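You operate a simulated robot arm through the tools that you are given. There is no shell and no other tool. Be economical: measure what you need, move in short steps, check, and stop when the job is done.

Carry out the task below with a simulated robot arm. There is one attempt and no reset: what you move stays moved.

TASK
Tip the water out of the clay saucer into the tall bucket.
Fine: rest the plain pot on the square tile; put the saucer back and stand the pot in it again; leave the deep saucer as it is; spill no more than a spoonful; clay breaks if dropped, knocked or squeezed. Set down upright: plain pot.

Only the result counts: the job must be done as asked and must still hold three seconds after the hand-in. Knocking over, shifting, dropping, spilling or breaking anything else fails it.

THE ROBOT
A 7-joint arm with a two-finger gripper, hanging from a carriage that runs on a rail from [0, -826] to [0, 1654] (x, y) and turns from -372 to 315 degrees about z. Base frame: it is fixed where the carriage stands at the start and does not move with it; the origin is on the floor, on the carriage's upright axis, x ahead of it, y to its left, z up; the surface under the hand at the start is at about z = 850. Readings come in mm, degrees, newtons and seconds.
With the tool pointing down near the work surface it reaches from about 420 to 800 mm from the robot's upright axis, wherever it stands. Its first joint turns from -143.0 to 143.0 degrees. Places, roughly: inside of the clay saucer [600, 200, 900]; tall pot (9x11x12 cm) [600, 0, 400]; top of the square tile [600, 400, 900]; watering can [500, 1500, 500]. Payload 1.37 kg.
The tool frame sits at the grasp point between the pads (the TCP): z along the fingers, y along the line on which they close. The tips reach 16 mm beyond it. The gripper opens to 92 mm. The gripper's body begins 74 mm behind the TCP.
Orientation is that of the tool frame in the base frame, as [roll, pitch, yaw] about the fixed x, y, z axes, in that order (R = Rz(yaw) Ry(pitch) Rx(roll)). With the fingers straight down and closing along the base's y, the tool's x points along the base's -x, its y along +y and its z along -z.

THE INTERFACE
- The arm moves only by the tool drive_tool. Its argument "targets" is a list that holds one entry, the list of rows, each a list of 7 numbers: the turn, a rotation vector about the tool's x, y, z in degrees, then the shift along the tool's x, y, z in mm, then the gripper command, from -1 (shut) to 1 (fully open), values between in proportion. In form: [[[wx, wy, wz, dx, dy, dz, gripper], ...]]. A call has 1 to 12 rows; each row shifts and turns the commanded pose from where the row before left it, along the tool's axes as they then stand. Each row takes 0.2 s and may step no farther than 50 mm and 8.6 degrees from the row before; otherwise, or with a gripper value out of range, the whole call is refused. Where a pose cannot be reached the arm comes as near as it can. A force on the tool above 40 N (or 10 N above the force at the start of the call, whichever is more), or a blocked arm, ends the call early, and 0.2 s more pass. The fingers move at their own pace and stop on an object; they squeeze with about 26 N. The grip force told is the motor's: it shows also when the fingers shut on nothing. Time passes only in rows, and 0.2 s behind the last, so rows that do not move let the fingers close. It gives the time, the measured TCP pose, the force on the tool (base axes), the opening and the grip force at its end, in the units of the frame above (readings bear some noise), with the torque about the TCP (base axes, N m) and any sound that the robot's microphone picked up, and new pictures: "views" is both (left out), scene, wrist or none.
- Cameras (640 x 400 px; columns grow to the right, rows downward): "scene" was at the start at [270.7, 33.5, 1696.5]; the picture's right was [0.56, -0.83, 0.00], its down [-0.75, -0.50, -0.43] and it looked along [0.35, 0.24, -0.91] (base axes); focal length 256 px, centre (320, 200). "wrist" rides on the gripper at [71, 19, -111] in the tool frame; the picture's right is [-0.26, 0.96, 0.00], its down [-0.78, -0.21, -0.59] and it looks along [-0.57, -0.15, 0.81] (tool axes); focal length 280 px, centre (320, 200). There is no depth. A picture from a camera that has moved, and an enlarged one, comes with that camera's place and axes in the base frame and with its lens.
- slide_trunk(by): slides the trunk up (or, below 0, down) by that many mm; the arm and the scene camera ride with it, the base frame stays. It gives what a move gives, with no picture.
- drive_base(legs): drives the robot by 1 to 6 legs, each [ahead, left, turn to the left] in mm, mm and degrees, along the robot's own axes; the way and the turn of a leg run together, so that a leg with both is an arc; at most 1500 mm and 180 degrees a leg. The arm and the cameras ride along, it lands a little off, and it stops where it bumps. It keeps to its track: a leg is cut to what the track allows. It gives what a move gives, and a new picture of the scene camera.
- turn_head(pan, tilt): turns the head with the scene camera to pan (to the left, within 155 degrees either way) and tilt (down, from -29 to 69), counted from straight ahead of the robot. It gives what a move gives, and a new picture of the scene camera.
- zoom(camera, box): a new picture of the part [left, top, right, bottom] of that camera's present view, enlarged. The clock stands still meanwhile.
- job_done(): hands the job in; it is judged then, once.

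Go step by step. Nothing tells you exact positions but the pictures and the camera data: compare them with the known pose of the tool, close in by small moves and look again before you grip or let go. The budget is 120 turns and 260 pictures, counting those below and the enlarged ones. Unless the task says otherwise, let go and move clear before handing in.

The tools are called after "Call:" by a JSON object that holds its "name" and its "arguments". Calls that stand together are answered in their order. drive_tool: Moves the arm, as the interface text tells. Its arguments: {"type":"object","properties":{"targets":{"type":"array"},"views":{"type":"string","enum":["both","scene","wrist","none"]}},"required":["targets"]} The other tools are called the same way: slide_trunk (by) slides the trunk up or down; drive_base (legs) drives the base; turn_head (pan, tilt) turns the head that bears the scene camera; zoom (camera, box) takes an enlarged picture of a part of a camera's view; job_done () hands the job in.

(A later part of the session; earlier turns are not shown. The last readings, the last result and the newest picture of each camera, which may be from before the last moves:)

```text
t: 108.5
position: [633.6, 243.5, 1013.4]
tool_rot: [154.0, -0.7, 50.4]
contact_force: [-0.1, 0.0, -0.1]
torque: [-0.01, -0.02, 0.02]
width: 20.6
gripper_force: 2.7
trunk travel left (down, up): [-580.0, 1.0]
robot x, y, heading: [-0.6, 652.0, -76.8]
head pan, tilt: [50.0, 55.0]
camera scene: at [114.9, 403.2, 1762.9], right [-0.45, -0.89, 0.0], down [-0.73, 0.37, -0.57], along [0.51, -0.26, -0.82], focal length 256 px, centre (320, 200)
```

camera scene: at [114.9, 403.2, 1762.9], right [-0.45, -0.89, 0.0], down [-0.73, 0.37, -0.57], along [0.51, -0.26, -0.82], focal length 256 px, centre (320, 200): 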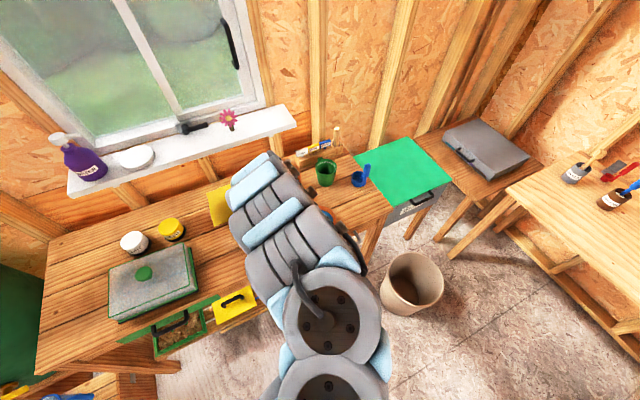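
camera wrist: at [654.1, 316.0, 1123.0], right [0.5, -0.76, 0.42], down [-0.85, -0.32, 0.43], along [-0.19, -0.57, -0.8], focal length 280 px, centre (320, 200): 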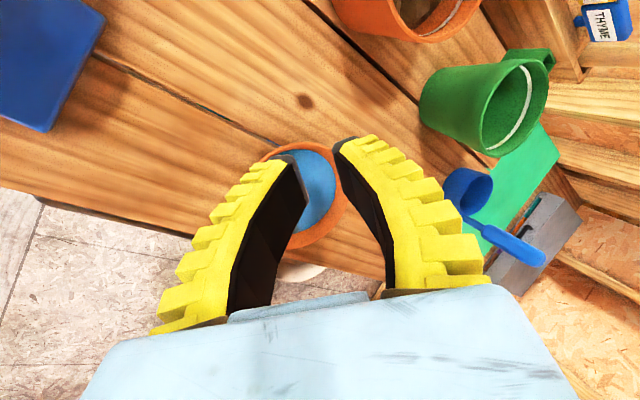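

Forward lean works. Move to a stand-off at the saucer's near rim and complete the lean to 30°.

Call:
{"name": "drive_tool", "arguments": {"targets": [[[0, 0, 0, -24, -27.4, 14.5, -0.65], [0, 0, 0, -24, -27.4, 14.5, -0.65], [0, 0, 0, -24, -27.4, 14.5, -0.65], [0, 0, 0, -24, -27.4, 14.5, -0.65], [-4, 0, 0, 0, 0, 0, -0.65], [0, 0, 0, 0, 0, 0, -0.65]]]}}

Call:
{"name": "zoom", "arguments": {"camera": "wrist", "box": [160, 0, 480, 200]}}

```text
t: 109.9
position: [580.3, 201.8, 962.7]
tool_rot: [152.6, -0.2, 50.1]
contact_force: [-0.6, 0.5, -0.2]
torque: [-0.02, -0.01, 0.03]
width: 20.4
gripper_force: 3.8
out of reach, approached as far as the arm can: row 1, 2, 3, 4, 5
trunk travel left (down, up): [-580.0, 1.0]
robot x, y, heading: [-0.5, 652.1, -76.8]
head pan, tilt: [50.0, 55.0]
camera scene: at [114.9, 403.3, 1762.9], right [-0.45, -0.89, 0.0], down [-0.73, 0.37, -0.57], along [0.51, -0.26, -0.82], focal length 256 px, centre (320, 200)
camera wrist: at [599.7, 278.2, 1070.7], right [0.49, -0.75, 0.44], down [-0.85, -0.31, 0.42], along [-0.18, -0.58, -0.79], focal length 280 px, centre (320, 200)
```

scene: 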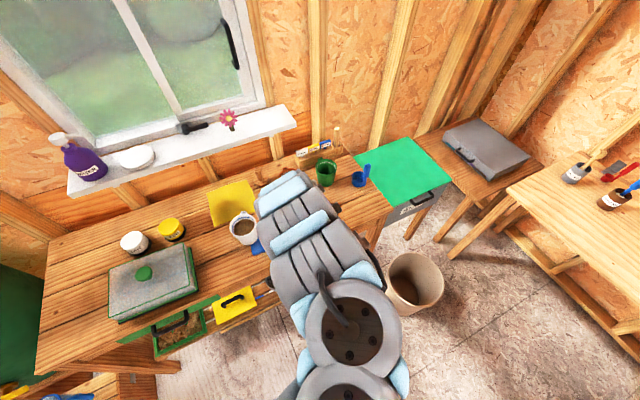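
wrist: 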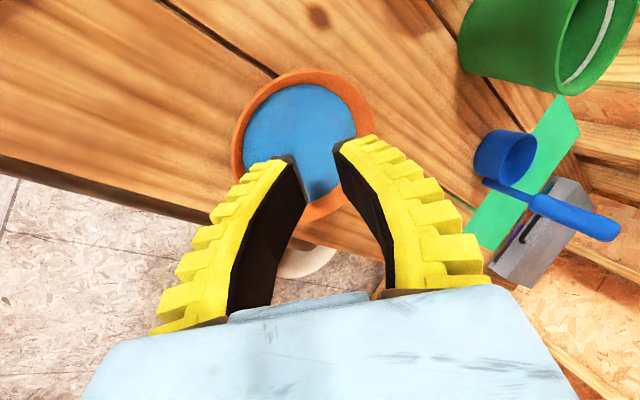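

```text
2.00 times, centred on (320, 100) of wrist
camera zoom: at [599.7, 278.2, 1070.7], right [0.49, -0.75, 0.44], down [-0.85, -0.31, 0.42], along [-0.18, -0.58, -0.79], focal length 561 px, centre (320, 400)
```

zoom: 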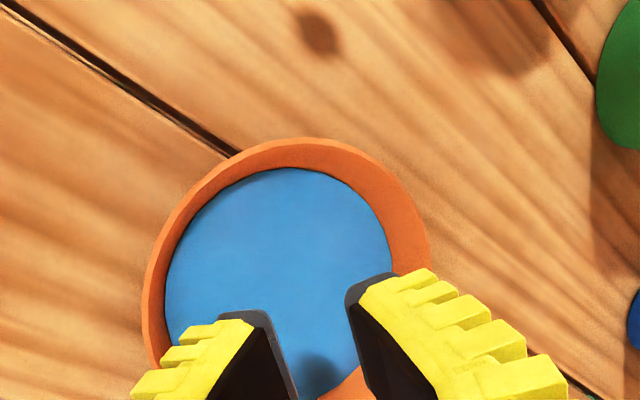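

I need more distance; shift the robot 100 mm further left and go to the stand-off.

Call:
{"name": "drive_base", "arguments": {"legs": [[-97.4, 22.8, 0]]}}

Call:
{"name": "drive_tool", "arguments": {"targets": [[[0, 0, 0, -30, -5, 5, -0.65], [0, 0, 0, -30, -5, 5, -0.65], [0, 0, 0, -30, -5, 10, -0.65], [0, 0, 0, -16, -3, 26, -0.65], [-2.6, 0, 0, 0, 0, 0, -0.65], [0, 0, 0, 0, 0, 0, -0.65]]]}}

Call:
{"name": "zoom", "arguments": {"camera": "wrist", "box": [160, 0, 480, 200]}}

```text
t: 111.0
position: [581.5, 307.3, 963.0]
tool_rot: [152.5, -0.3, 50.4]
contact_force: [0.0, -0.4, 0.2]
torque: [0.0, 0.0, -0.02]
width: 20.5
gripper_force: 3.1
trunk travel left (down, up): [-580.0, 1.0]
robot x, y, heading: [3.3, 751.6, -76.9]
head pan, tilt: [50.0, 55.0]
camera scene: at [115.8, 505.1, 1762.9], right [-0.45, -0.89, 0.0], down [-0.73, 0.37, -0.57], along [0.51, -0.26, -0.82], focal length 256 px, centre (320, 200)
```

scene: 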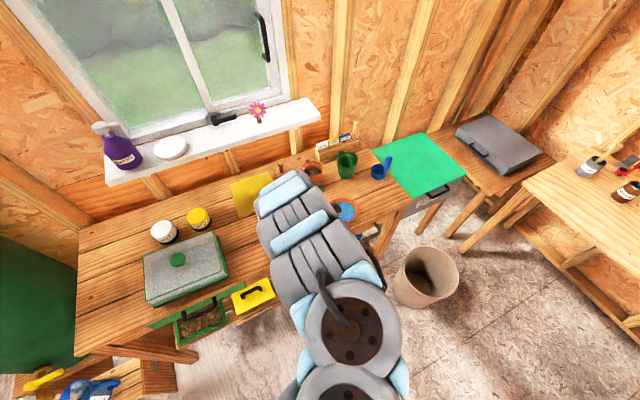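

```text
t: 112.5
position: [523.2, 220.8, 911.3]
tool_rot: [150.0, -0.2, 50.4]
contact_force: [-0.4, -0.8, -0.1]
torque: [-0.01, -0.01, 0.04]
width: 20.3
gripper_force: 3.1
out of reach, approached as far as the arm can: row 1
trunk travel left (down, up): [-580.0, 1.0]
robot x, y, heading: [2.8, 754.1, -76.9]
head pan, tilt: [50.0, 55.0]
camera scene: at [115.7, 505.1, 1762.9], right [-0.45, -0.89, 0.0], down [-0.73, 0.37, -0.57], along [0.51, -0.26, -0.82], focal length 256 px, centre (320, 200)
camera wrist: at [537.1, 298.4, 1017.8], right [0.48, -0.74, 0.48], down [-0.87, -0.3, 0.4], along [-0.15, -0.61, -0.78], focal length 280 px, centre (320, 200)
```

scene: 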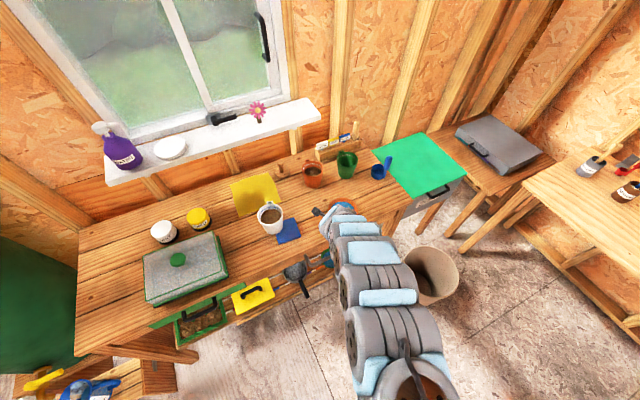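
wrist: 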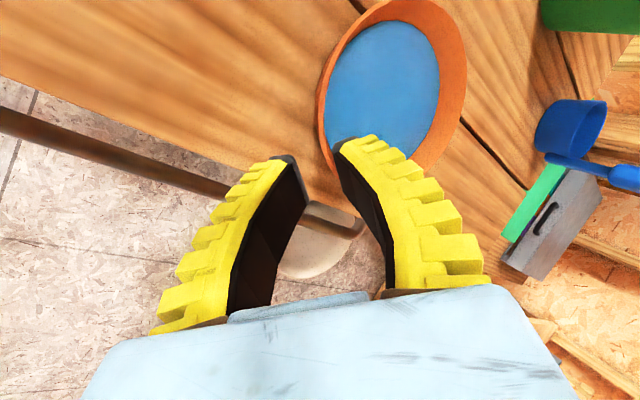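

```text
2.00 times, centred on (320, 100) of wrist
camera zoom: at [537.1, 298.4, 1017.8], right [0.48, -0.74, 0.48], down [-0.87, -0.3, 0.4], along [-0.15, -0.61, -0.78], focal length 561 px, centre (320, 400)
```

zoom: 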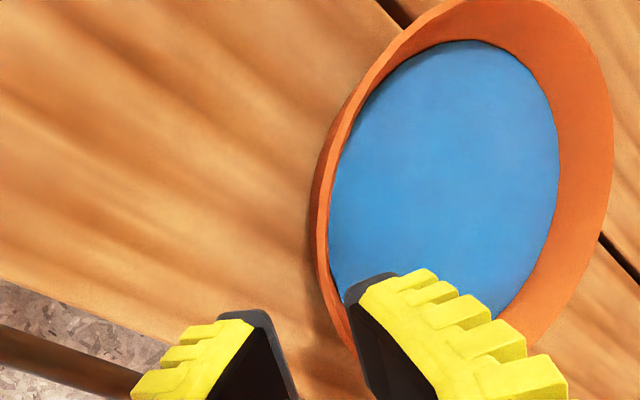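

The saucer's near rim is measured ~27 mm ahead of the tool. I correct sideways and descend part-way along the lean, then look.

Call:
{"name": "drive_tool", "arguments": {"targets": [[[0, 0, 0, -3, 6, 9, -0.65], [0, 0, 0, 0, 0, 9, -0.65], [0, 0, 0, 0, 0, 9, -0.65], [0, 0, 0, 0, 0, 0, -0.65]]], "views": "wrist"}}

Call:
{"name": "zoom", "arguments": {"camera": "wrist", "box": [220, 60, 460, 210]}}

Call:
{"name": "zoom", "arguments": {"camera": "scene", "box": [310, 180, 390, 240]}}

```text
t: 113.5
position: [534.8, 205.4, 892.1]
tool_rot: [149.9, -0.2, 50.4]
contact_force: [-0.3, -0.3, 0.3]
torque: [0.01, -0.04, -0.03]
width: 20.2
gripper_force: 3.4
trunk travel left (down, up): [-580.0, 1.0]
robot x, y, heading: [-2.3, 752.8, -76.5]
head pan, tilt: [50.0, 55.0]
camera wrist: at [549.7, 283.9, 998.4], right [0.48, -0.74, 0.48], down [-0.87, -0.3, 0.4], along [-0.15, -0.61, -0.78], focal length 280 px, centre (320, 200)
```

wrist: 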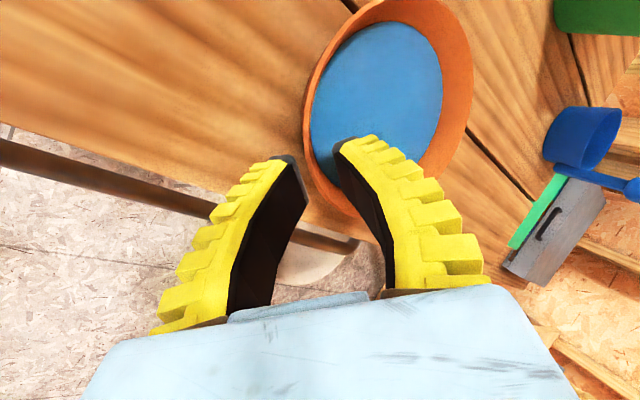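

```text
2.67 times, centred on (340, 135) of wrist
camera zoom: at [549.7, 283.9, 998.4], right [0.48, -0.74, 0.48], down [-0.87, -0.3, 0.4], along [-0.15, -0.61, -0.78], focal length 748 px, centre (267, 373)
```

zoom: 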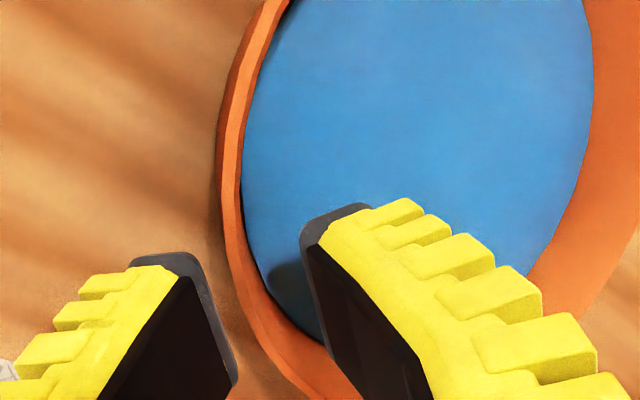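

```text
6.67 times, centred on (350, 210) of scene
camera zoom: at [115.8, 505.1, 1762.9], right [-0.45, -0.89, 0.0], down [-0.73, 0.37, -0.57], along [0.51, -0.26, -0.82], focal length 1704 px, centre (120, 133)
```

zoom: 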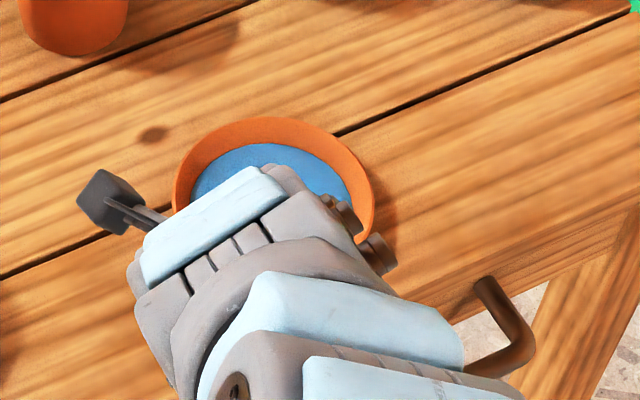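

The rim lies between the fingers. I narrow the opening to ~14 mm and go down to near full depth.

Call:
{"name": "drive_tool", "arguments": {"targets": [[[0, 0, 0, 0, -2.3, 2, -0.76], [0, 0, 0, 0, 0, 5, -0.76], [0, 0, 0, 0, 0, 5, -0.76], [0, 0, 0, 0, 0, 4, -0.76], [0, 0, 0, 0, 0, 0, -0.76]]], "views": "wrist"}}

Call:
{"name": "zoom", "arguments": {"camera": "wrist", "box": [220, 60, 460, 210]}}

```text
t: 114.7
position: [538.0, 201.9, 875.0]
tool_rot: [150.1, -0.2, 50.4]
contact_force: [-0.5, 0.0, -0.5]
torque: [0.04, 0.0, -0.01]
width: 15.4
gripper_force: 3.4
trunk travel left (down, up): [-580.0, 1.0]
robot x, y, heading: [-0.2, 751.5, -76.6]
head pan, tilt: [50.0, 55.0]
camera wrist: at [553.7, 279.8, 981.9], right [0.48, -0.74, 0.48], down [-0.87, -0.3, 0.4], along [-0.15, -0.61, -0.78], focal length 280 px, centre (320, 200)
```

wrist: 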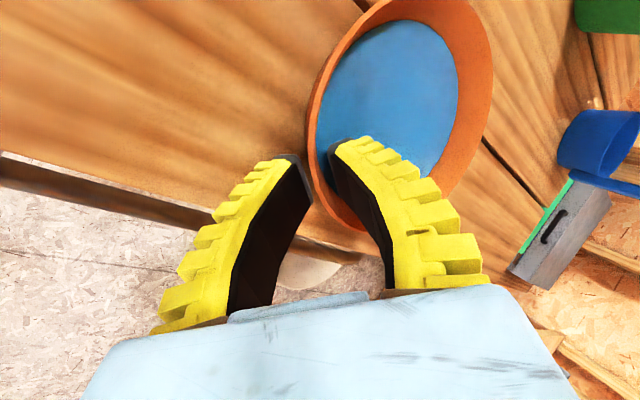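

```text
2.67 times, centred on (340, 135) of wrist
camera zoom: at [553.7, 279.8, 981.9], right [0.48, -0.74, 0.48], down [-0.87, -0.3, 0.4], along [-0.15, -0.61, -0.78], focal length 748 px, centre (267, 373)
```

zoom: 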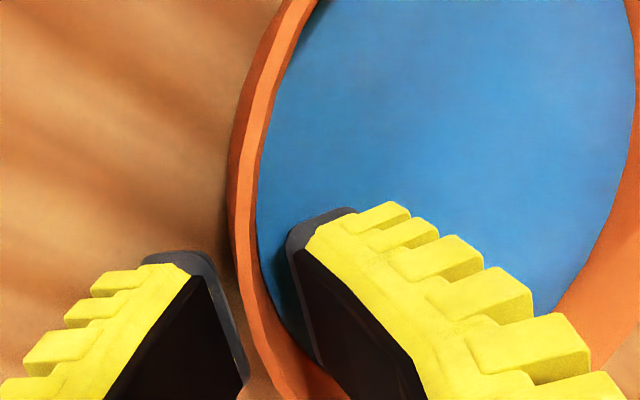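

Centred. Close slowly and check force and torque for alignment.

Call:
{"name": "drive_tool", "arguments": {"targets": [[[0, 0, 0, 0, 0, 1, -0.84], [0, 0, 0, 0, 0, 0, -0.9], [0, 0, 0, 0, 0, 0, -0.94], [0, 0, 0, 0, 0, 0, -0.94]]], "views": "none"}}

Call:
{"name": "drive_tool", "arguments": {"targets": [[[0, 0, 0, 0, 0, 0, -0.97], [0, 0, 0, 0, 0, 0, -1], [0, 0, 0, 0, 0, 0, -1]]], "views": "wrist"}}

Call:
{"name": "zoom", "arguments": {"camera": "wrist", "box": [220, 60, 460, 210]}}

```text
t: 115.7
position: [538.4, 201.4, 875.4]
tool_rot: [150.1, -0.3, 50.5]
contact_force: [-0.7, -0.2, 0.5]
torque: [0.03, 0.03, 0.01]
width: 7.9
gripper_force: 3.6
trunk travel left (down, up): [-580.0, 1.0]
robot x, y, heading: [0.1, 753.8, -76.7]
head pan, tilt: [50.0, 55.0]
```

```text
t: 116.5
position: [539.0, 201.4, 875.8]
tool_rot: [149.9, -0.2, 50.4]
contact_force: [-1.2, 0.6, 6.2]
torque: [0.08, -0.05, 0.01]
width: 6.0
gripper_force: 25.7
trunk travel left (down, up): [-580.0, 1.0]
robot x, y, heading: [1.3, 753.1, -76.8]
head pan, tilt: [50.0, 55.0]
camera wrist: at [554.4, 279.2, 981.6], right [0.48, -0.74, 0.48], down [-0.87, -0.3, 0.4], along [-0.15, -0.61, -0.78], focal length 280 px, centre (320, 200)
```

wrist: 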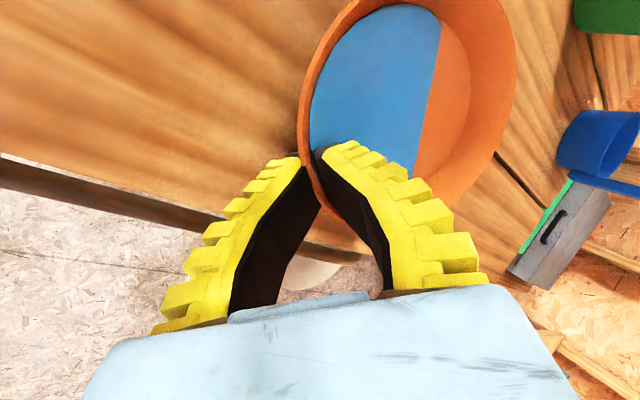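

```text
2.67 times, centred on (340, 135) of wrist
camera zoom: at [554.4, 279.2, 981.6], right [0.48, -0.74, 0.48], down [-0.87, -0.3, 0.4], along [-0.15, -0.61, -0.78], focal length 748 px, centre (267, 373)
```

zoom: 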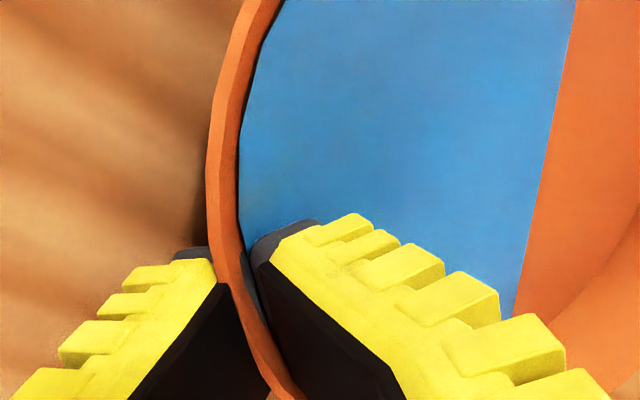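

The grip tilted the saucer about 6° (water gathered on the near side, none over the rim), so the wall is flared only ~24°. I lift it a few mm and lean the tool back 6° to level it.

Call:
{"name": "drive_tool", "arguments": {"targets": [[[1, 0, 0, 0, 1.5, -2.6, -1], [1.5, 0, 0, 0, 1.5, -2.6, -1], [1.5, 0, 0, 0, 1, -1.7, -1], [2, 0, 0, 0, 0, 0, -1], [0, 0, 0, 0, 0, 0, -1]]]}}

Call:
{"name": "zoom", "arguments": {"camera": "wrist", "box": [220, 0, 540, 200]}}

Call:
{"name": "zoom", "arguments": {"camera": "scene", "box": [310, 180, 390, 240]}}

```text
t: 117.7
position: [539.7, 202.2, 882.2]
tool_rot: [156.1, -0.2, 50.3]
contact_force: [0.7, -0.6, -2.3]
torque: [0.0, 0.06, 0.02]
width: 5.7
gripper_force: 26.2
trunk travel left (down, up): [-580.0, 1.0]
robot x, y, heading: [2.3, 751.5, -76.8]
head pan, tilt: [50.0, 55.0]
camera scene: at [115.8, 505.2, 1762.9], right [-0.45, -0.89, 0.0], down [-0.73, 0.37, -0.57], along [0.51, -0.26, -0.82], focal length 256 px, centre (320, 200)
camera wrist: at [563.1, 272.7, 992.8], right [0.51, -0.77, 0.39], down [-0.83, -0.33, 0.45], along [-0.22, -0.55, -0.8], focal length 280 px, centre (320, 200)
```

scene: 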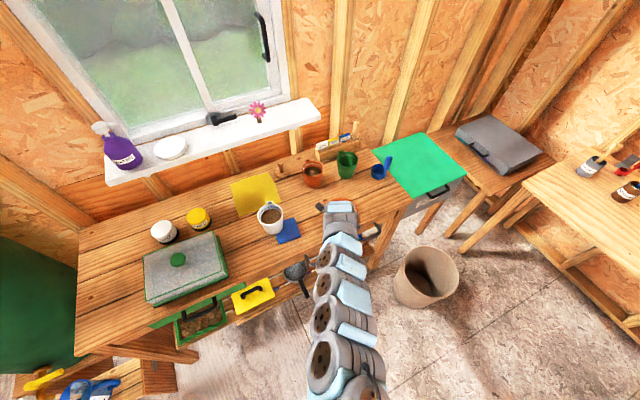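
wrist: 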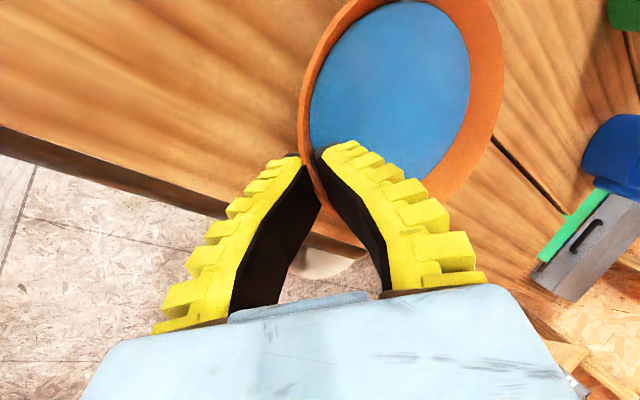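

```text
2.00 times, centred on (380, 100) of wrist
camera zoom: at [563.1, 272.7, 992.8], right [0.51, -0.77, 0.39], down [-0.83, -0.33, 0.45], along [-0.22, -0.55, -0.8], focal length 561 px, centre (200, 400)
```

zoom: 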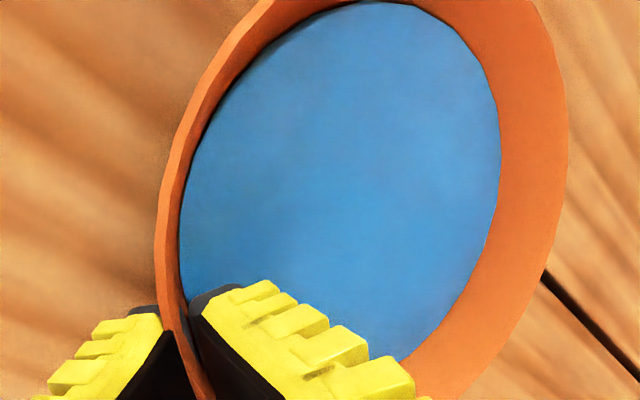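

```text
6.67 times, centred on (350, 210) of scene
camera zoom: at [115.8, 505.2, 1762.9], right [-0.45, -0.89, 0.0], down [-0.73, 0.37, -0.57], along [0.51, -0.26, -0.82], focal length 1704 px, centre (120, 133)
```

zoom: 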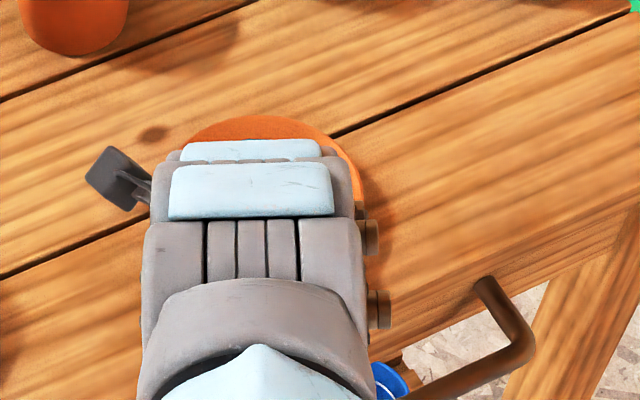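

The saucer is level, full and held (≈2.3 N). I lift it smoothly by 80 mm and check.

Call:
{"name": "drive_tool", "arguments": {"targets": [[[0, 0, 0, 0, 2, -4.6, -1], [0, 0, 0, 0, 4.1, -9.1, -1], [0, 0, 0, 0, 6, -13.7, -1], [0, 0, 0, 0, 8.1, -18.3, -1], [0, 0, 0, 0, 6, -13.7, -1], [0, 0, 0, 0, 4.1, -9.1, -1], [0, 0, 0, 0, 2, -4.6, -1], [0, 0, 0, 0, 0, 0, -1]]], "views": "wrist"}}

```text
t: 119.5
position: [539.1, 201.1, 964.5]
tool_rot: [156.2, -0.2, 50.6]
contact_force: [-0.3, 0.5, -2.4]
torque: [0.04, 0.06, 0.01]
width: 6.0
gripper_force: 26.0
trunk travel left (down, up): [-580.0, 1.0]
robot x, y, heading: [0.3, 752.8, -76.6]
head pan, tilt: [50.0, 55.0]
camera wrist: at [562.6, 272.4, 1073.3], right [0.51, -0.76, 0.39], down [-0.83, -0.33, 0.45], along [-0.22, -0.56, -0.8], focal length 280 px, centre (320, 200)
```

wrist: 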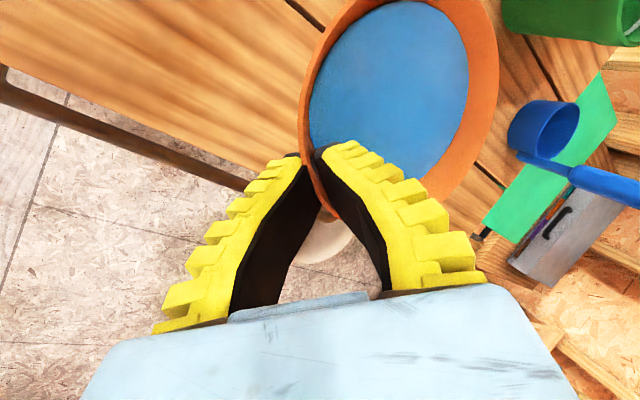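

Stable. Now swing the carriage right by 20° to bring the saucer over the floor in front of the bench.

Call:
{"name": "drive_base", "arguments": {"legs": [[0, 0, -10], [0, 0, -10.5]]}}

Call:
{"name": "zoom", "arguments": {"camera": "wrist", "box": [0, 0, 640, 400]}}

```text
t: 121.2
position: [313.9, 49.3, 962.7]
tool_rot: [156.1, -0.2, 30.2]
contact_force: [0.2, 0.4, -2.2]
torque: [0.03, 0.04, -0.01]
width: 6.0
gripper_force: 26.6
trunk travel left (down, up): [-580.0, 1.0]
robot x, y, heading: [-3.3, 753.8, -96.6]
head pan, tilt: [50.0, 55.0]
camera scene: at [23.2, 480.4, 1762.9], right [-0.73, -0.68, 0.0], down [-0.56, 0.6, -0.57], along [0.39, -0.42, -0.82], focal length 256 px, centre (320, 200)
```

scene: 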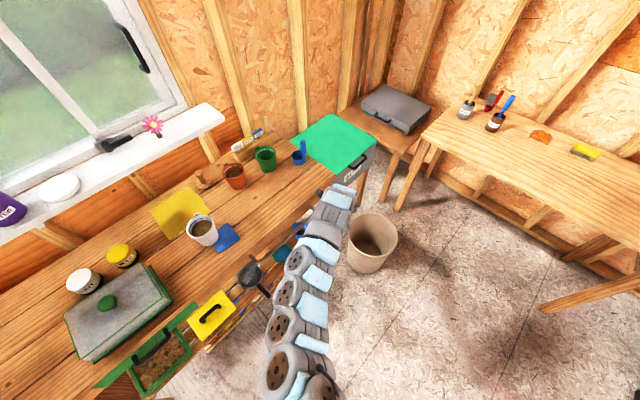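

```text
1.00 times, centred on (320, 200) of wrist (not enlarged: the box is as wide or as high as the picture)
camera zoom: at [361.7, 107.0, 1073.2], right [0.22, -0.89, 0.39], down [-0.89, -0.02, 0.45], along [-0.4, -0.45, -0.8], focal length 280 px, centre (320, 200)
```

zoom: 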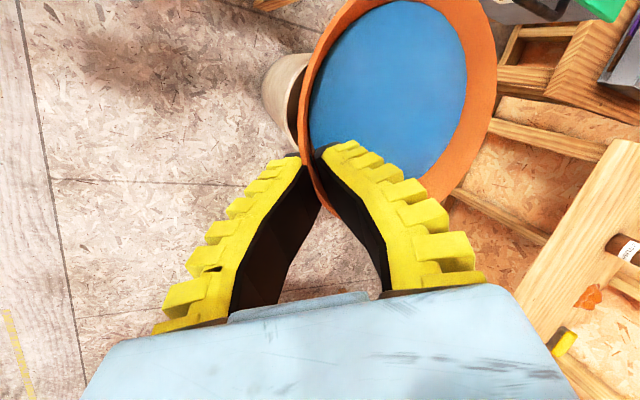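

Drive right along the rail to bring the saucer over the bucket at (305, -300).

Call:
{"name": "drive_base", "arguments": {"legs": [[347.7, 40.2, 0]]}}

Call:
{"name": "zoom", "arguments": {"camera": "wrist", "box": [0, 0, 640, 400]}}

Call:
{"name": "turn_head", "arguments": {"pan": 60, "tilt": 65}}

```text
t: 123.5
position: [313.8, -303.2, 963.8]
tool_rot: [155.9, -0.2, 30.3]
contact_force: [0.0, 0.2, -1.5]
torque: [0.07, 0.09, 0.0]
width: 5.9
gripper_force: 26.3
trunk travel left (down, up): [-580.0, 1.0]
robot x, y, heading: [-0.4, 398.0, -97.1]
head pan, tilt: [50.0, 55.0]
camera scene: at [23.1, 129.0, 1762.9], right [-0.73, -0.68, 0.0], down [-0.56, 0.6, -0.57], along [0.39, -0.42, -0.82], focal length 256 px, centre (320, 200)
```

scene: 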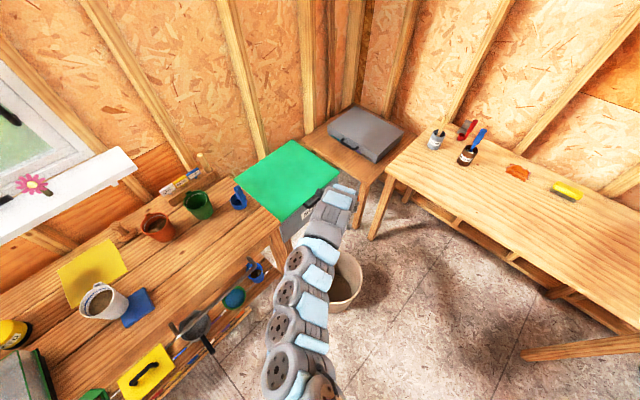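

```text
1.00 times, centred on (320, 200) of wrist (not enlarged: the box is as wide or as high as the picture)
camera zoom: at [361.6, -244.3, 1073.2], right [0.22, -0.9, 0.39], down [-0.89, -0.02, 0.45], along [-0.4, -0.45, -0.8], focal length 280 px, centre (320, 200)
```

zoom: 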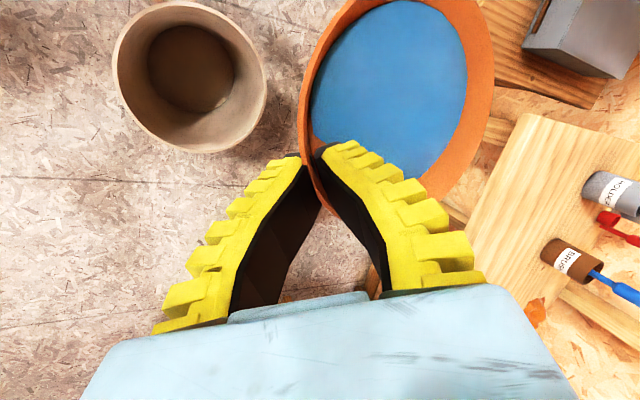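

```text
t: 124.2
position: [314.3, -302.6, 964.1]
tool_rot: [156.1, -0.2, 30.2]
contact_force: [0.0, 0.1, -1.2]
torque: [0.08, 0.06, 0.02]
width: 6.2
gripper_force: 26.5
trunk travel left (down, up): [-580.0, 1.0]
robot x, y, heading: [-0.9, 399.7, -97.0]
head pan, tilt: [60.0, 65.0]
camera scene: at [22.4, 145.2, 1751.3], right [-0.6, -0.8, 0.0], down [-0.72, 0.54, -0.42], along [0.34, -0.25, -0.91], focal length 256 px, centre (320, 200)
```

scene: 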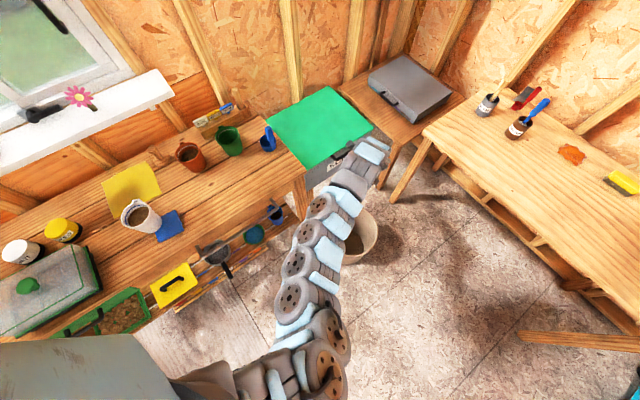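

The wrist view puts the bucket centre at about (293, -258) with its rim at z≈370. I correct the position and lower the trunk.

Call:
{"name": "drive_base", "arguments": {"legs": [[-44.7, -5.4, 0]]}}

Call:
{"name": "drive_tool", "arguments": {"targets": [[[0, 0, 0, -6, -3, -1.4, -1], [0, 0, 0, -6, -3, -1.4, -1], [0, 0, 0, -5, -3, -1.4, -1], [0, 0, 0, 0, 0, 0, -1]]], "views": "none"}}

Call:
{"name": "slide_trunk", "arguments": {"by": -330}}

Call:
{"name": "zoom", "arguments": {"camera": "wrist", "box": [0, 0, 640, 400]}}

Call:
{"name": "zoom", "arguments": {"camera": "scene", "box": [0, 0, 640, 400]}}

```text
t: 125.2
position: [315.1, -256.5, 963.6]
tool_rot: [155.9, -0.2, 30.3]
contact_force: [0.4, -0.1, -0.8]
torque: [0.05, 0.06, -0.01]
width: 5.8
gripper_force: 26.2
trunk travel left (down, up): [-580.0, 1.0]
robot x, y, heading: [2.0, 443.8, -96.9]
head pan, tilt: [60.0, 65.0]
camera scene: at [22.5, 190.5, 1751.3], right [-0.6, -0.8, 0.0], down [-0.73, 0.54, -0.42], along [0.34, -0.25, -0.91], focal length 256 px, centre (320, 200)
```

scene: 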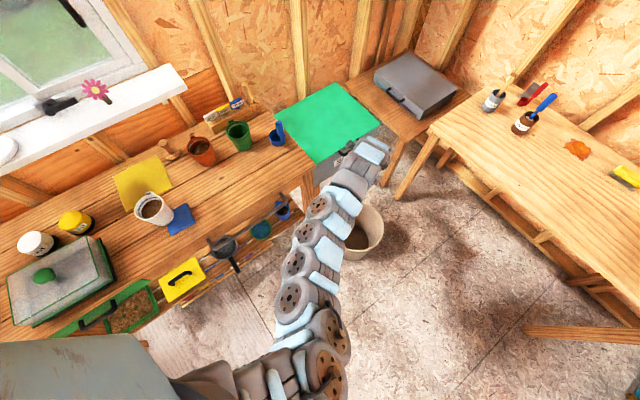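

```text
t: 126.2
position: [295.2, -256.0, 963.6]
tool_rot: [156.0, -0.2, 30.1]
contact_force: [-0.3, -0.2, -1.2]
torque: [0.04, 0.04, -0.01]
width: 6.1
gripper_force: 25.4
trunk travel left (down, up): [-580.0, 1.0]
robot x, y, heading: [1.6, 444.3, -96.7]
head pan, tilt: [60.0, 65.0]
```

```text
t: 129.4
position: [294.4, -256.0, 634.2]
tool_rot: [156.0, -0.1, 30.2]
contact_force: [-0.5, 0.2, -1.6]
torque: [0.06, 0.05, -0.01]
width: 5.9
gripper_force: 26.1
trunk travel left (down, up): [-250.0, 331.0]
robot x, y, heading: [1.7, 447.3, -96.9]
head pan, tilt: [60.0, 65.0]
```

```text
1.00 times, centred on (320, 200) of wrist (not enlarged: the box is as wide or as high as the picture)
camera zoom: at [342.5, -198.8, 743.3], right [0.22, -0.89, 0.39], down [-0.89, -0.02, 0.45], along [-0.39, -0.45, -0.8], focal length 280 px, centre (320, 200)
```

zoom: 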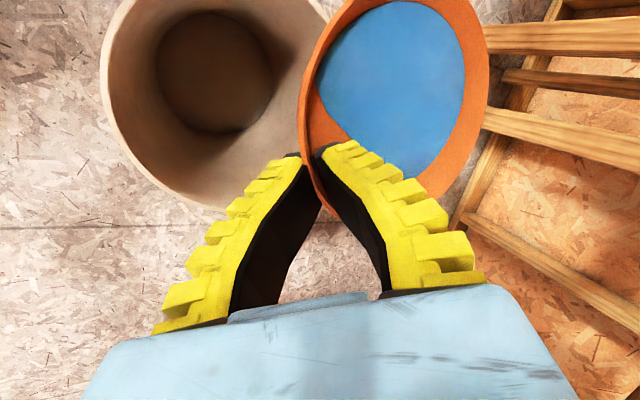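

```text
1.00 times, centred on (320, 200) of scene (not enlarged: the box is as wide or as high as the picture)
camera zoom: at [22.5, 190.5, 1421.3], right [-0.6, -0.8, 0.0], down [-0.73, 0.54, -0.42], along [0.34, -0.25, -0.91], focal length 256 px, centre (320, 200)
```

zoom: 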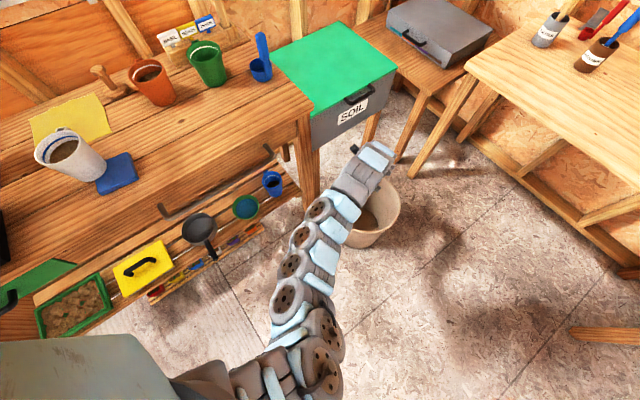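

The saucer is over the bucket. I lower another 110 mm, then roll the wrist half a turn so the saucer tips over the bucket.

Call:
{"name": "slide_trunk", "arguments": {"by": -110}}

Call:
{"name": "drive_tool", "arguments": {"targets": [[[0, 0, -5, 7, 0, 0, -1], [0, 0, -8, 7, 0, 0, -1], [0, 0, -8, 0, 0, 0, -1], [0, 0, -8, 0, 0, 0, -1], [0, 0, -8, 0, 0, 0, -1], [0, 0, -8, 0, 0, 0, -1], [0, 0, 0, 0, 0, 0, -1]]]}}

```text
t: 130.8
position: [295.7, -257.8, 523.6]
tool_rot: [156.0, -0.2, 30.2]
contact_force: [0.2, -0.4, -2.1]
torque: [0.08, 0.05, -0.02]
width: 6.4
gripper_force: 25.8
trunk travel left (down, up): [-140.0, 441.0]
robot x, y, heading: [-1.5, 445.3, -97.2]
head pan, tilt: [60.0, 65.0]
```

```text
t: 132.4
position: [308.0, -249.0, 522.8]
tool_rot: [162.4, 16.6, 72.7]
contact_force: [0.1, -0.8, -1.3]
torque: [0.02, 0.08, 0.02]
width: 5.8
gripper_force: 26.2
trunk travel left (down, up): [-140.0, 441.0]
robot x, y, heading: [3.1, 445.6, -96.8]
head pan, tilt: [60.0, 65.0]
camera scene: at [22.5, 190.6, 1311.3], right [-0.6, -0.8, 0.0], down [-0.73, 0.54, -0.42], along [0.34, -0.25, -0.91], focal length 256 px, centre (320, 200)
camera wrist: at [322.9, -151.1, 610.9], right [0.83, -0.43, 0.35], down [-0.54, -0.46, 0.7], along [-0.14, -0.77, -0.62], focal length 280 px, centre (320, 200)
```

scene: 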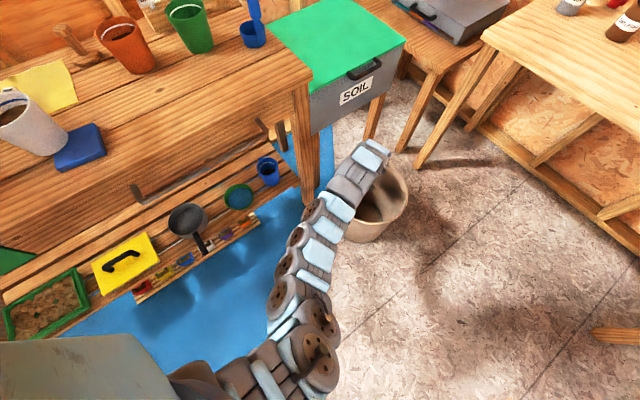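
wrist: 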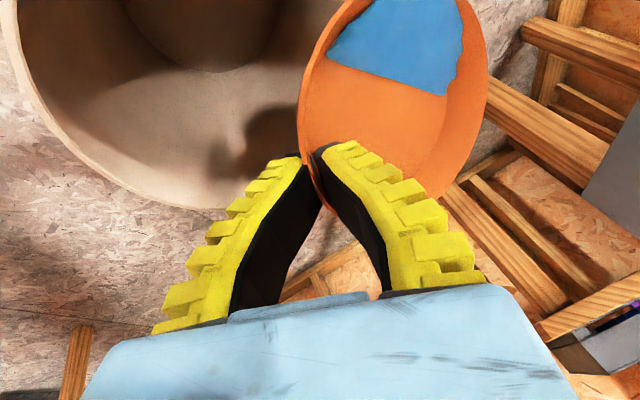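

Water is running to the saucer's edge over the bucket, but the scene view shows a strange blue area on the floor; I look closer.

Call:
{"name": "zoom", "arguments": {"camera": "scene", "box": [0, 120, 420, 400]}}

Call:
{"name": "zoom", "arguments": {"camera": "wrist", "box": [200, 0, 520, 200]}}

```text
1.43 times, centred on (210, 260) of scene
camera zoom: at [22.5, 190.6, 1311.3], right [-0.6, -0.8, 0.0], down [-0.73, 0.54, -0.42], along [0.34, -0.25, -0.91], focal length 365 px, centre (477, 114)
```

zoom: 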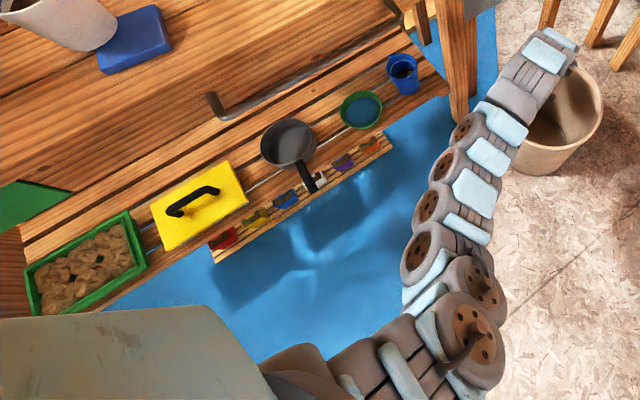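

```text
2.00 times, centred on (360, 100) of wrist
camera zoom: at [322.9, -151.1, 610.9], right [0.83, -0.43, 0.35], down [-0.54, -0.46, 0.7], along [-0.14, -0.77, -0.62], focal length 561 px, centre (240, 400)
```

zoom: 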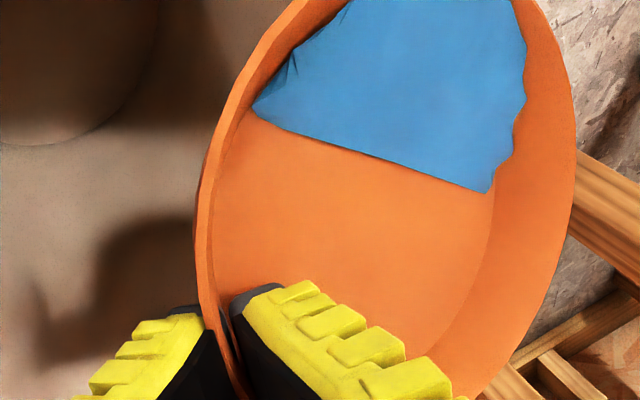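

That blue patch ends exactly at the floor seam – a rendering artefact of that floor panel, far from the saucer. The water's low lip is inside the bucket; I continue the roll, re-centring slightly.

Call:
{"name": "drive_tool", "arguments": {"targets": [[[0, 0, -8, -9, -4, 1, -1], [0, 0, -8, -9, -4, 1, -1], [0, 0, -8, -6, -6, 1, -1], [0, 0, -8, 0, 0, 0, -1], [0, 0, -8, 0, 0, 0, -1], [0, 0, -8, 0, 0, 0, -1], [0, 0, 0, 0, 0, 0, -1]]]}}

```text
t: 134.0
position: [291.2, -272.5, 524.5]
tool_rot: [-178.9, 23.9, 123.5]
contact_force: [-0.2, 0.2, -1.4]
torque: [0.0, 0.03, 0.0]
width: 6.2
gripper_force: 26.3
trunk travel left (down, up): [-140.0, 441.0]
robot x, y, heading: [1.7, 446.5, -97.0]
head pan, tilt: [60.0, 65.0]
camera scene: at [22.5, 190.6, 1311.3], right [-0.6, -0.8, 0.0], down [-0.73, 0.54, -0.42], along [0.34, -0.25, -0.91], focal length 256 px, centre (320, 200)
camera wrist: at [248.2, -169.9, 597.2], right [0.94, 0.33, 0.09], down [0.09, -0.5, 0.86], along [0.33, -0.8, -0.5], focal length 280 px, centre (320, 200)
```

scene: 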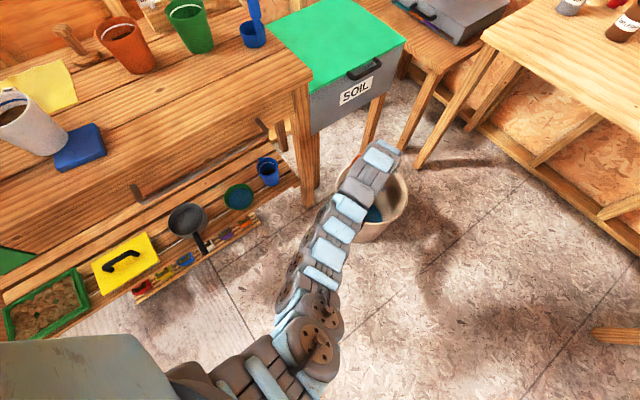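
wrist: 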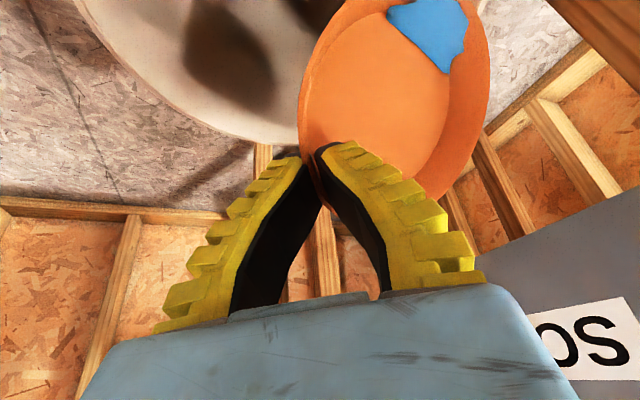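

The floor artefact is gone and water is visible in the bucket. Continue rolling.

Call:
{"name": "drive_tool", "arguments": {"targets": [[[0, 0, -8, 0, 0, 0, -1], [0, 0, -8, 0, 0, 0, -1], [0, 0, -8, 0, 0, 0, -1], [0, 0, -8, 0, 0, 0, -1], [0, 0, -8, 0, 0, 0, -1], [0, 0, -8, 0, 0, 0, -1], [0, 0, -8, 0, 0, 0, -1], [0, 0, -8, 0, 0, 0, -1], [0, 0, -8, 0, 0, 0, -1], [0, 0, 0, 0, 0, 0, -1]]]}}

```text
t: 136.2
position: [289.5, -272.2, 524.3]
tool_rot: [-156.8, 6.3, -163.5]
contact_force: [0.3, 0.4, -1.8]
torque: [-0.03, -0.02, 0.03]
width: 5.9
gripper_force: 25.7
trunk travel left (down, up): [-140.0, 441.0]
robot x, y, heading: [-1.0, 446.6, -96.9]
head pan, tilt: [60.0, 65.0]
camera scene: at [22.5, 190.6, 1311.3], right [-0.6, -0.8, 0.0], down [-0.73, 0.54, -0.42], along [0.34, -0.25, -0.91], focal length 256 px, centre (320, 200)
camera wrist: at [195.5, -236.6, 611.6], right [0.04, 0.94, -0.35], down [0.67, 0.24, 0.71], along [0.74, -0.26, -0.62], focal length 280 px, centre (320, 200)
```

scene: 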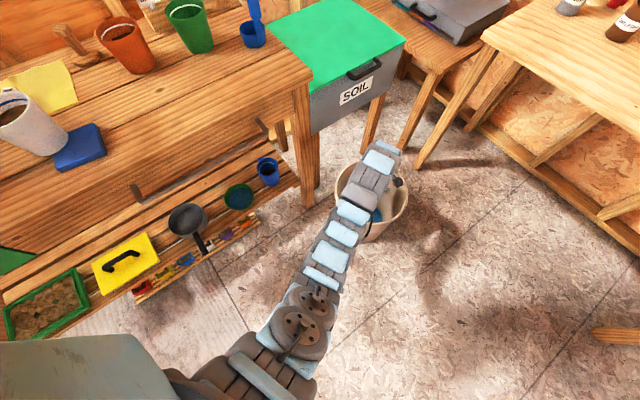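
wrist: 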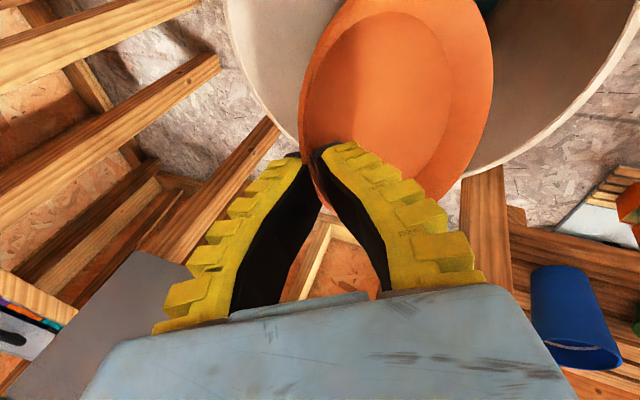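

The saucer looks empty now. I tip it further for the last drops and pause.

Call:
{"name": "drive_tool", "arguments": {"targets": [[[8, 0, 0, 0, 0, 0, -1], [8, 0, 0, 0, 0, 0, -1], [8, 0, 0, 0, 0, 0, -1], [8, 0, 0, 0, 0, 0, -1], [0, 0, 0, 0, 0, 0, -1], [0, 0, 0, 0, 0, 0, -1], [0, 0, 0, 0, 0, 0, -1], [0, 0, 0, 0, 0, 0, -1]]]}}

Call:
{"name": "zoom", "arguments": {"camera": "wrist", "box": [200, 0, 520, 200]}}

```text
t: 138.0
position: [291.1, -272.0, 525.3]
tool_rot: [-124.7, 6.2, -163.6]
contact_force: [-0.3, -0.2, -0.4]
torque: [0.03, 0.02, -0.02]
width: 6.2
gripper_force: 26.0
trunk travel left (down, up): [-140.0, 441.0]
robot x, y, heading: [-0.7, 443.2, -96.7]
head pan, tilt: [60.0, 65.0]
camera scene: at [22.5, 190.6, 1311.3], right [-0.6, -0.8, 0.0], down [-0.73, 0.54, -0.42], along [0.34, -0.25, -0.91], focal length 256 px, centre (320, 200)
camera wrist: at [188.9, -196.4, 564.7], right [0.18, 0.63, -0.76], down [0.59, 0.55, 0.59], along [0.79, -0.55, -0.27], focal length 280 px, centre (320, 200)
```

scene: 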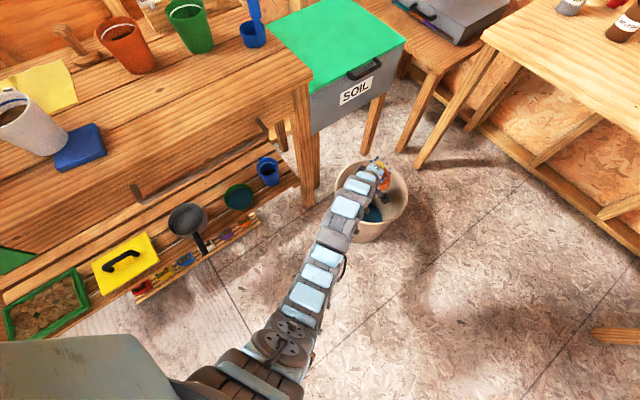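
wrist: 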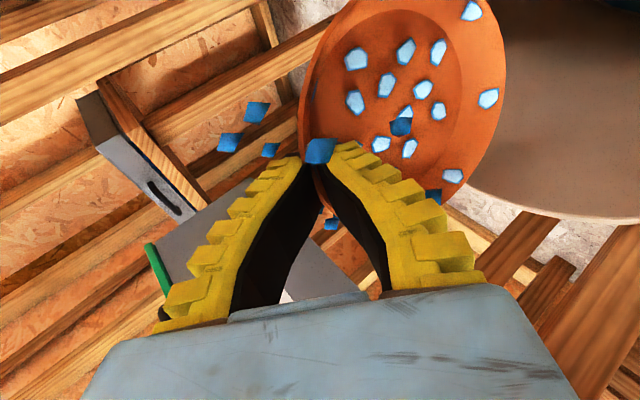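

```text
2.00 times, centred on (360, 100) of wrist
camera zoom: at [188.9, -196.4, 564.7], right [0.18, 0.63, -0.76], down [0.59, 0.55, 0.59], along [0.79, -0.55, -0.27], focal length 561 px, centre (240, 400)
```

zoom: 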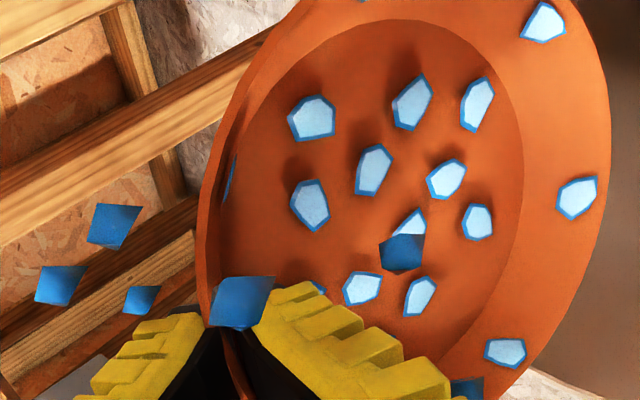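

Droplets are falling from the saucer; I wait a moment and look again.

Call:
{"name": "drive_tool", "arguments": {"targets": [[[4, 0, 0, 0, 0, 0, -1], [4, 0, 0, 0, 0, 0, -1], [0, 0, 0, 0, 0, 0, -1], [0, 0, 0, 0, 0, 0, -1], [0, 0, 0, 0, 0, 0, -1], [0, 0, 0, 0, 0, 0, -1], [0, 0, 0, 0, 0, 0, -1]]]}}

Call:
{"name": "zoom", "arguments": {"camera": "scene", "box": [300, 130, 460, 260]}}

```text
t: 139.6
position: [289.6, -272.0, 525.0]
tool_rot: [-116.8, 6.3, -163.6]
contact_force: [0.6, -0.3, -0.9]
torque: [0.01, 0.04, -0.02]
width: 6.3
gripper_force: 26.2
trunk travel left (down, up): [-140.0, 441.0]
robot x, y, heading: [1.2, 448.6, -96.9]
head pan, tilt: [60.0, 65.0]
camera scene: at [22.5, 190.6, 1311.3], right [-0.6, -0.8, 0.0], down [-0.73, 0.54, -0.42], along [0.34, -0.25, -0.91], focal length 256 px, centre (320, 200)
camera wrist: at [188.5, -191.1, 550.0], right [0.22, 0.52, -0.83], down [0.57, 0.62, 0.54], along [0.79, -0.59, -0.16], focal length 280 px, centre (320, 200)
```

scene: 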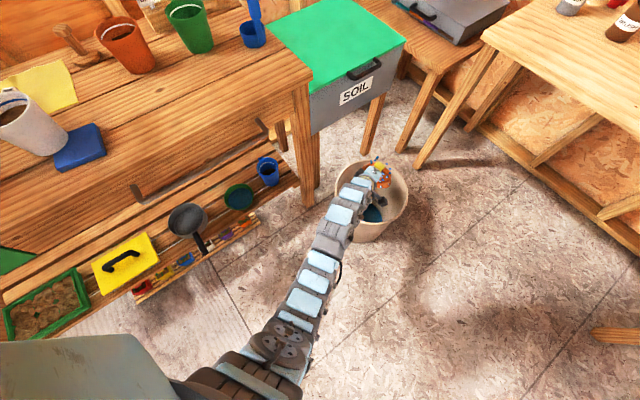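
wrist: 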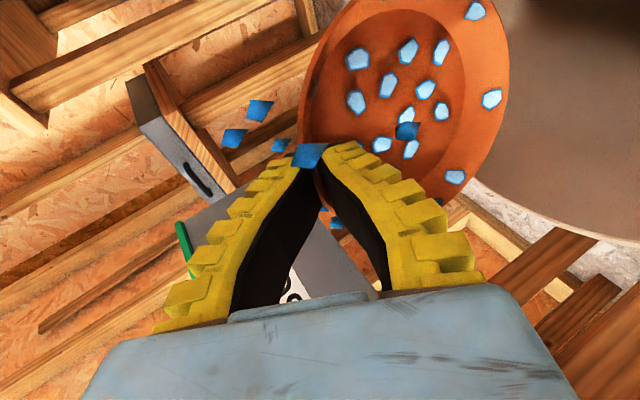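

```text
3.08 times, centred on (380, 195) of scene
camera zoom: at [22.5, 190.6, 1311.3], right [-0.6, -0.8, 0.0], down [-0.73, 0.54, -0.42], along [0.34, -0.25, -0.91], focal length 786 px, centre (135, 215)
```

zoom: 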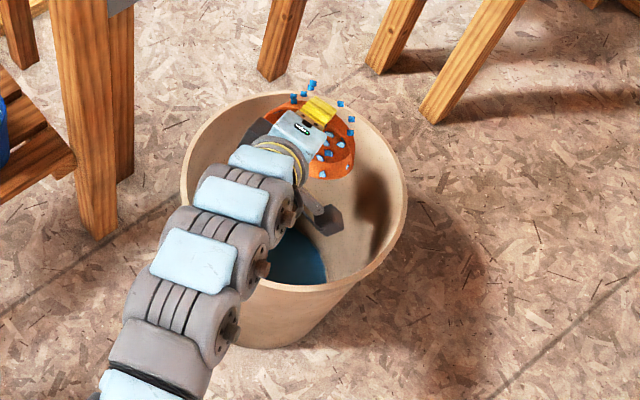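

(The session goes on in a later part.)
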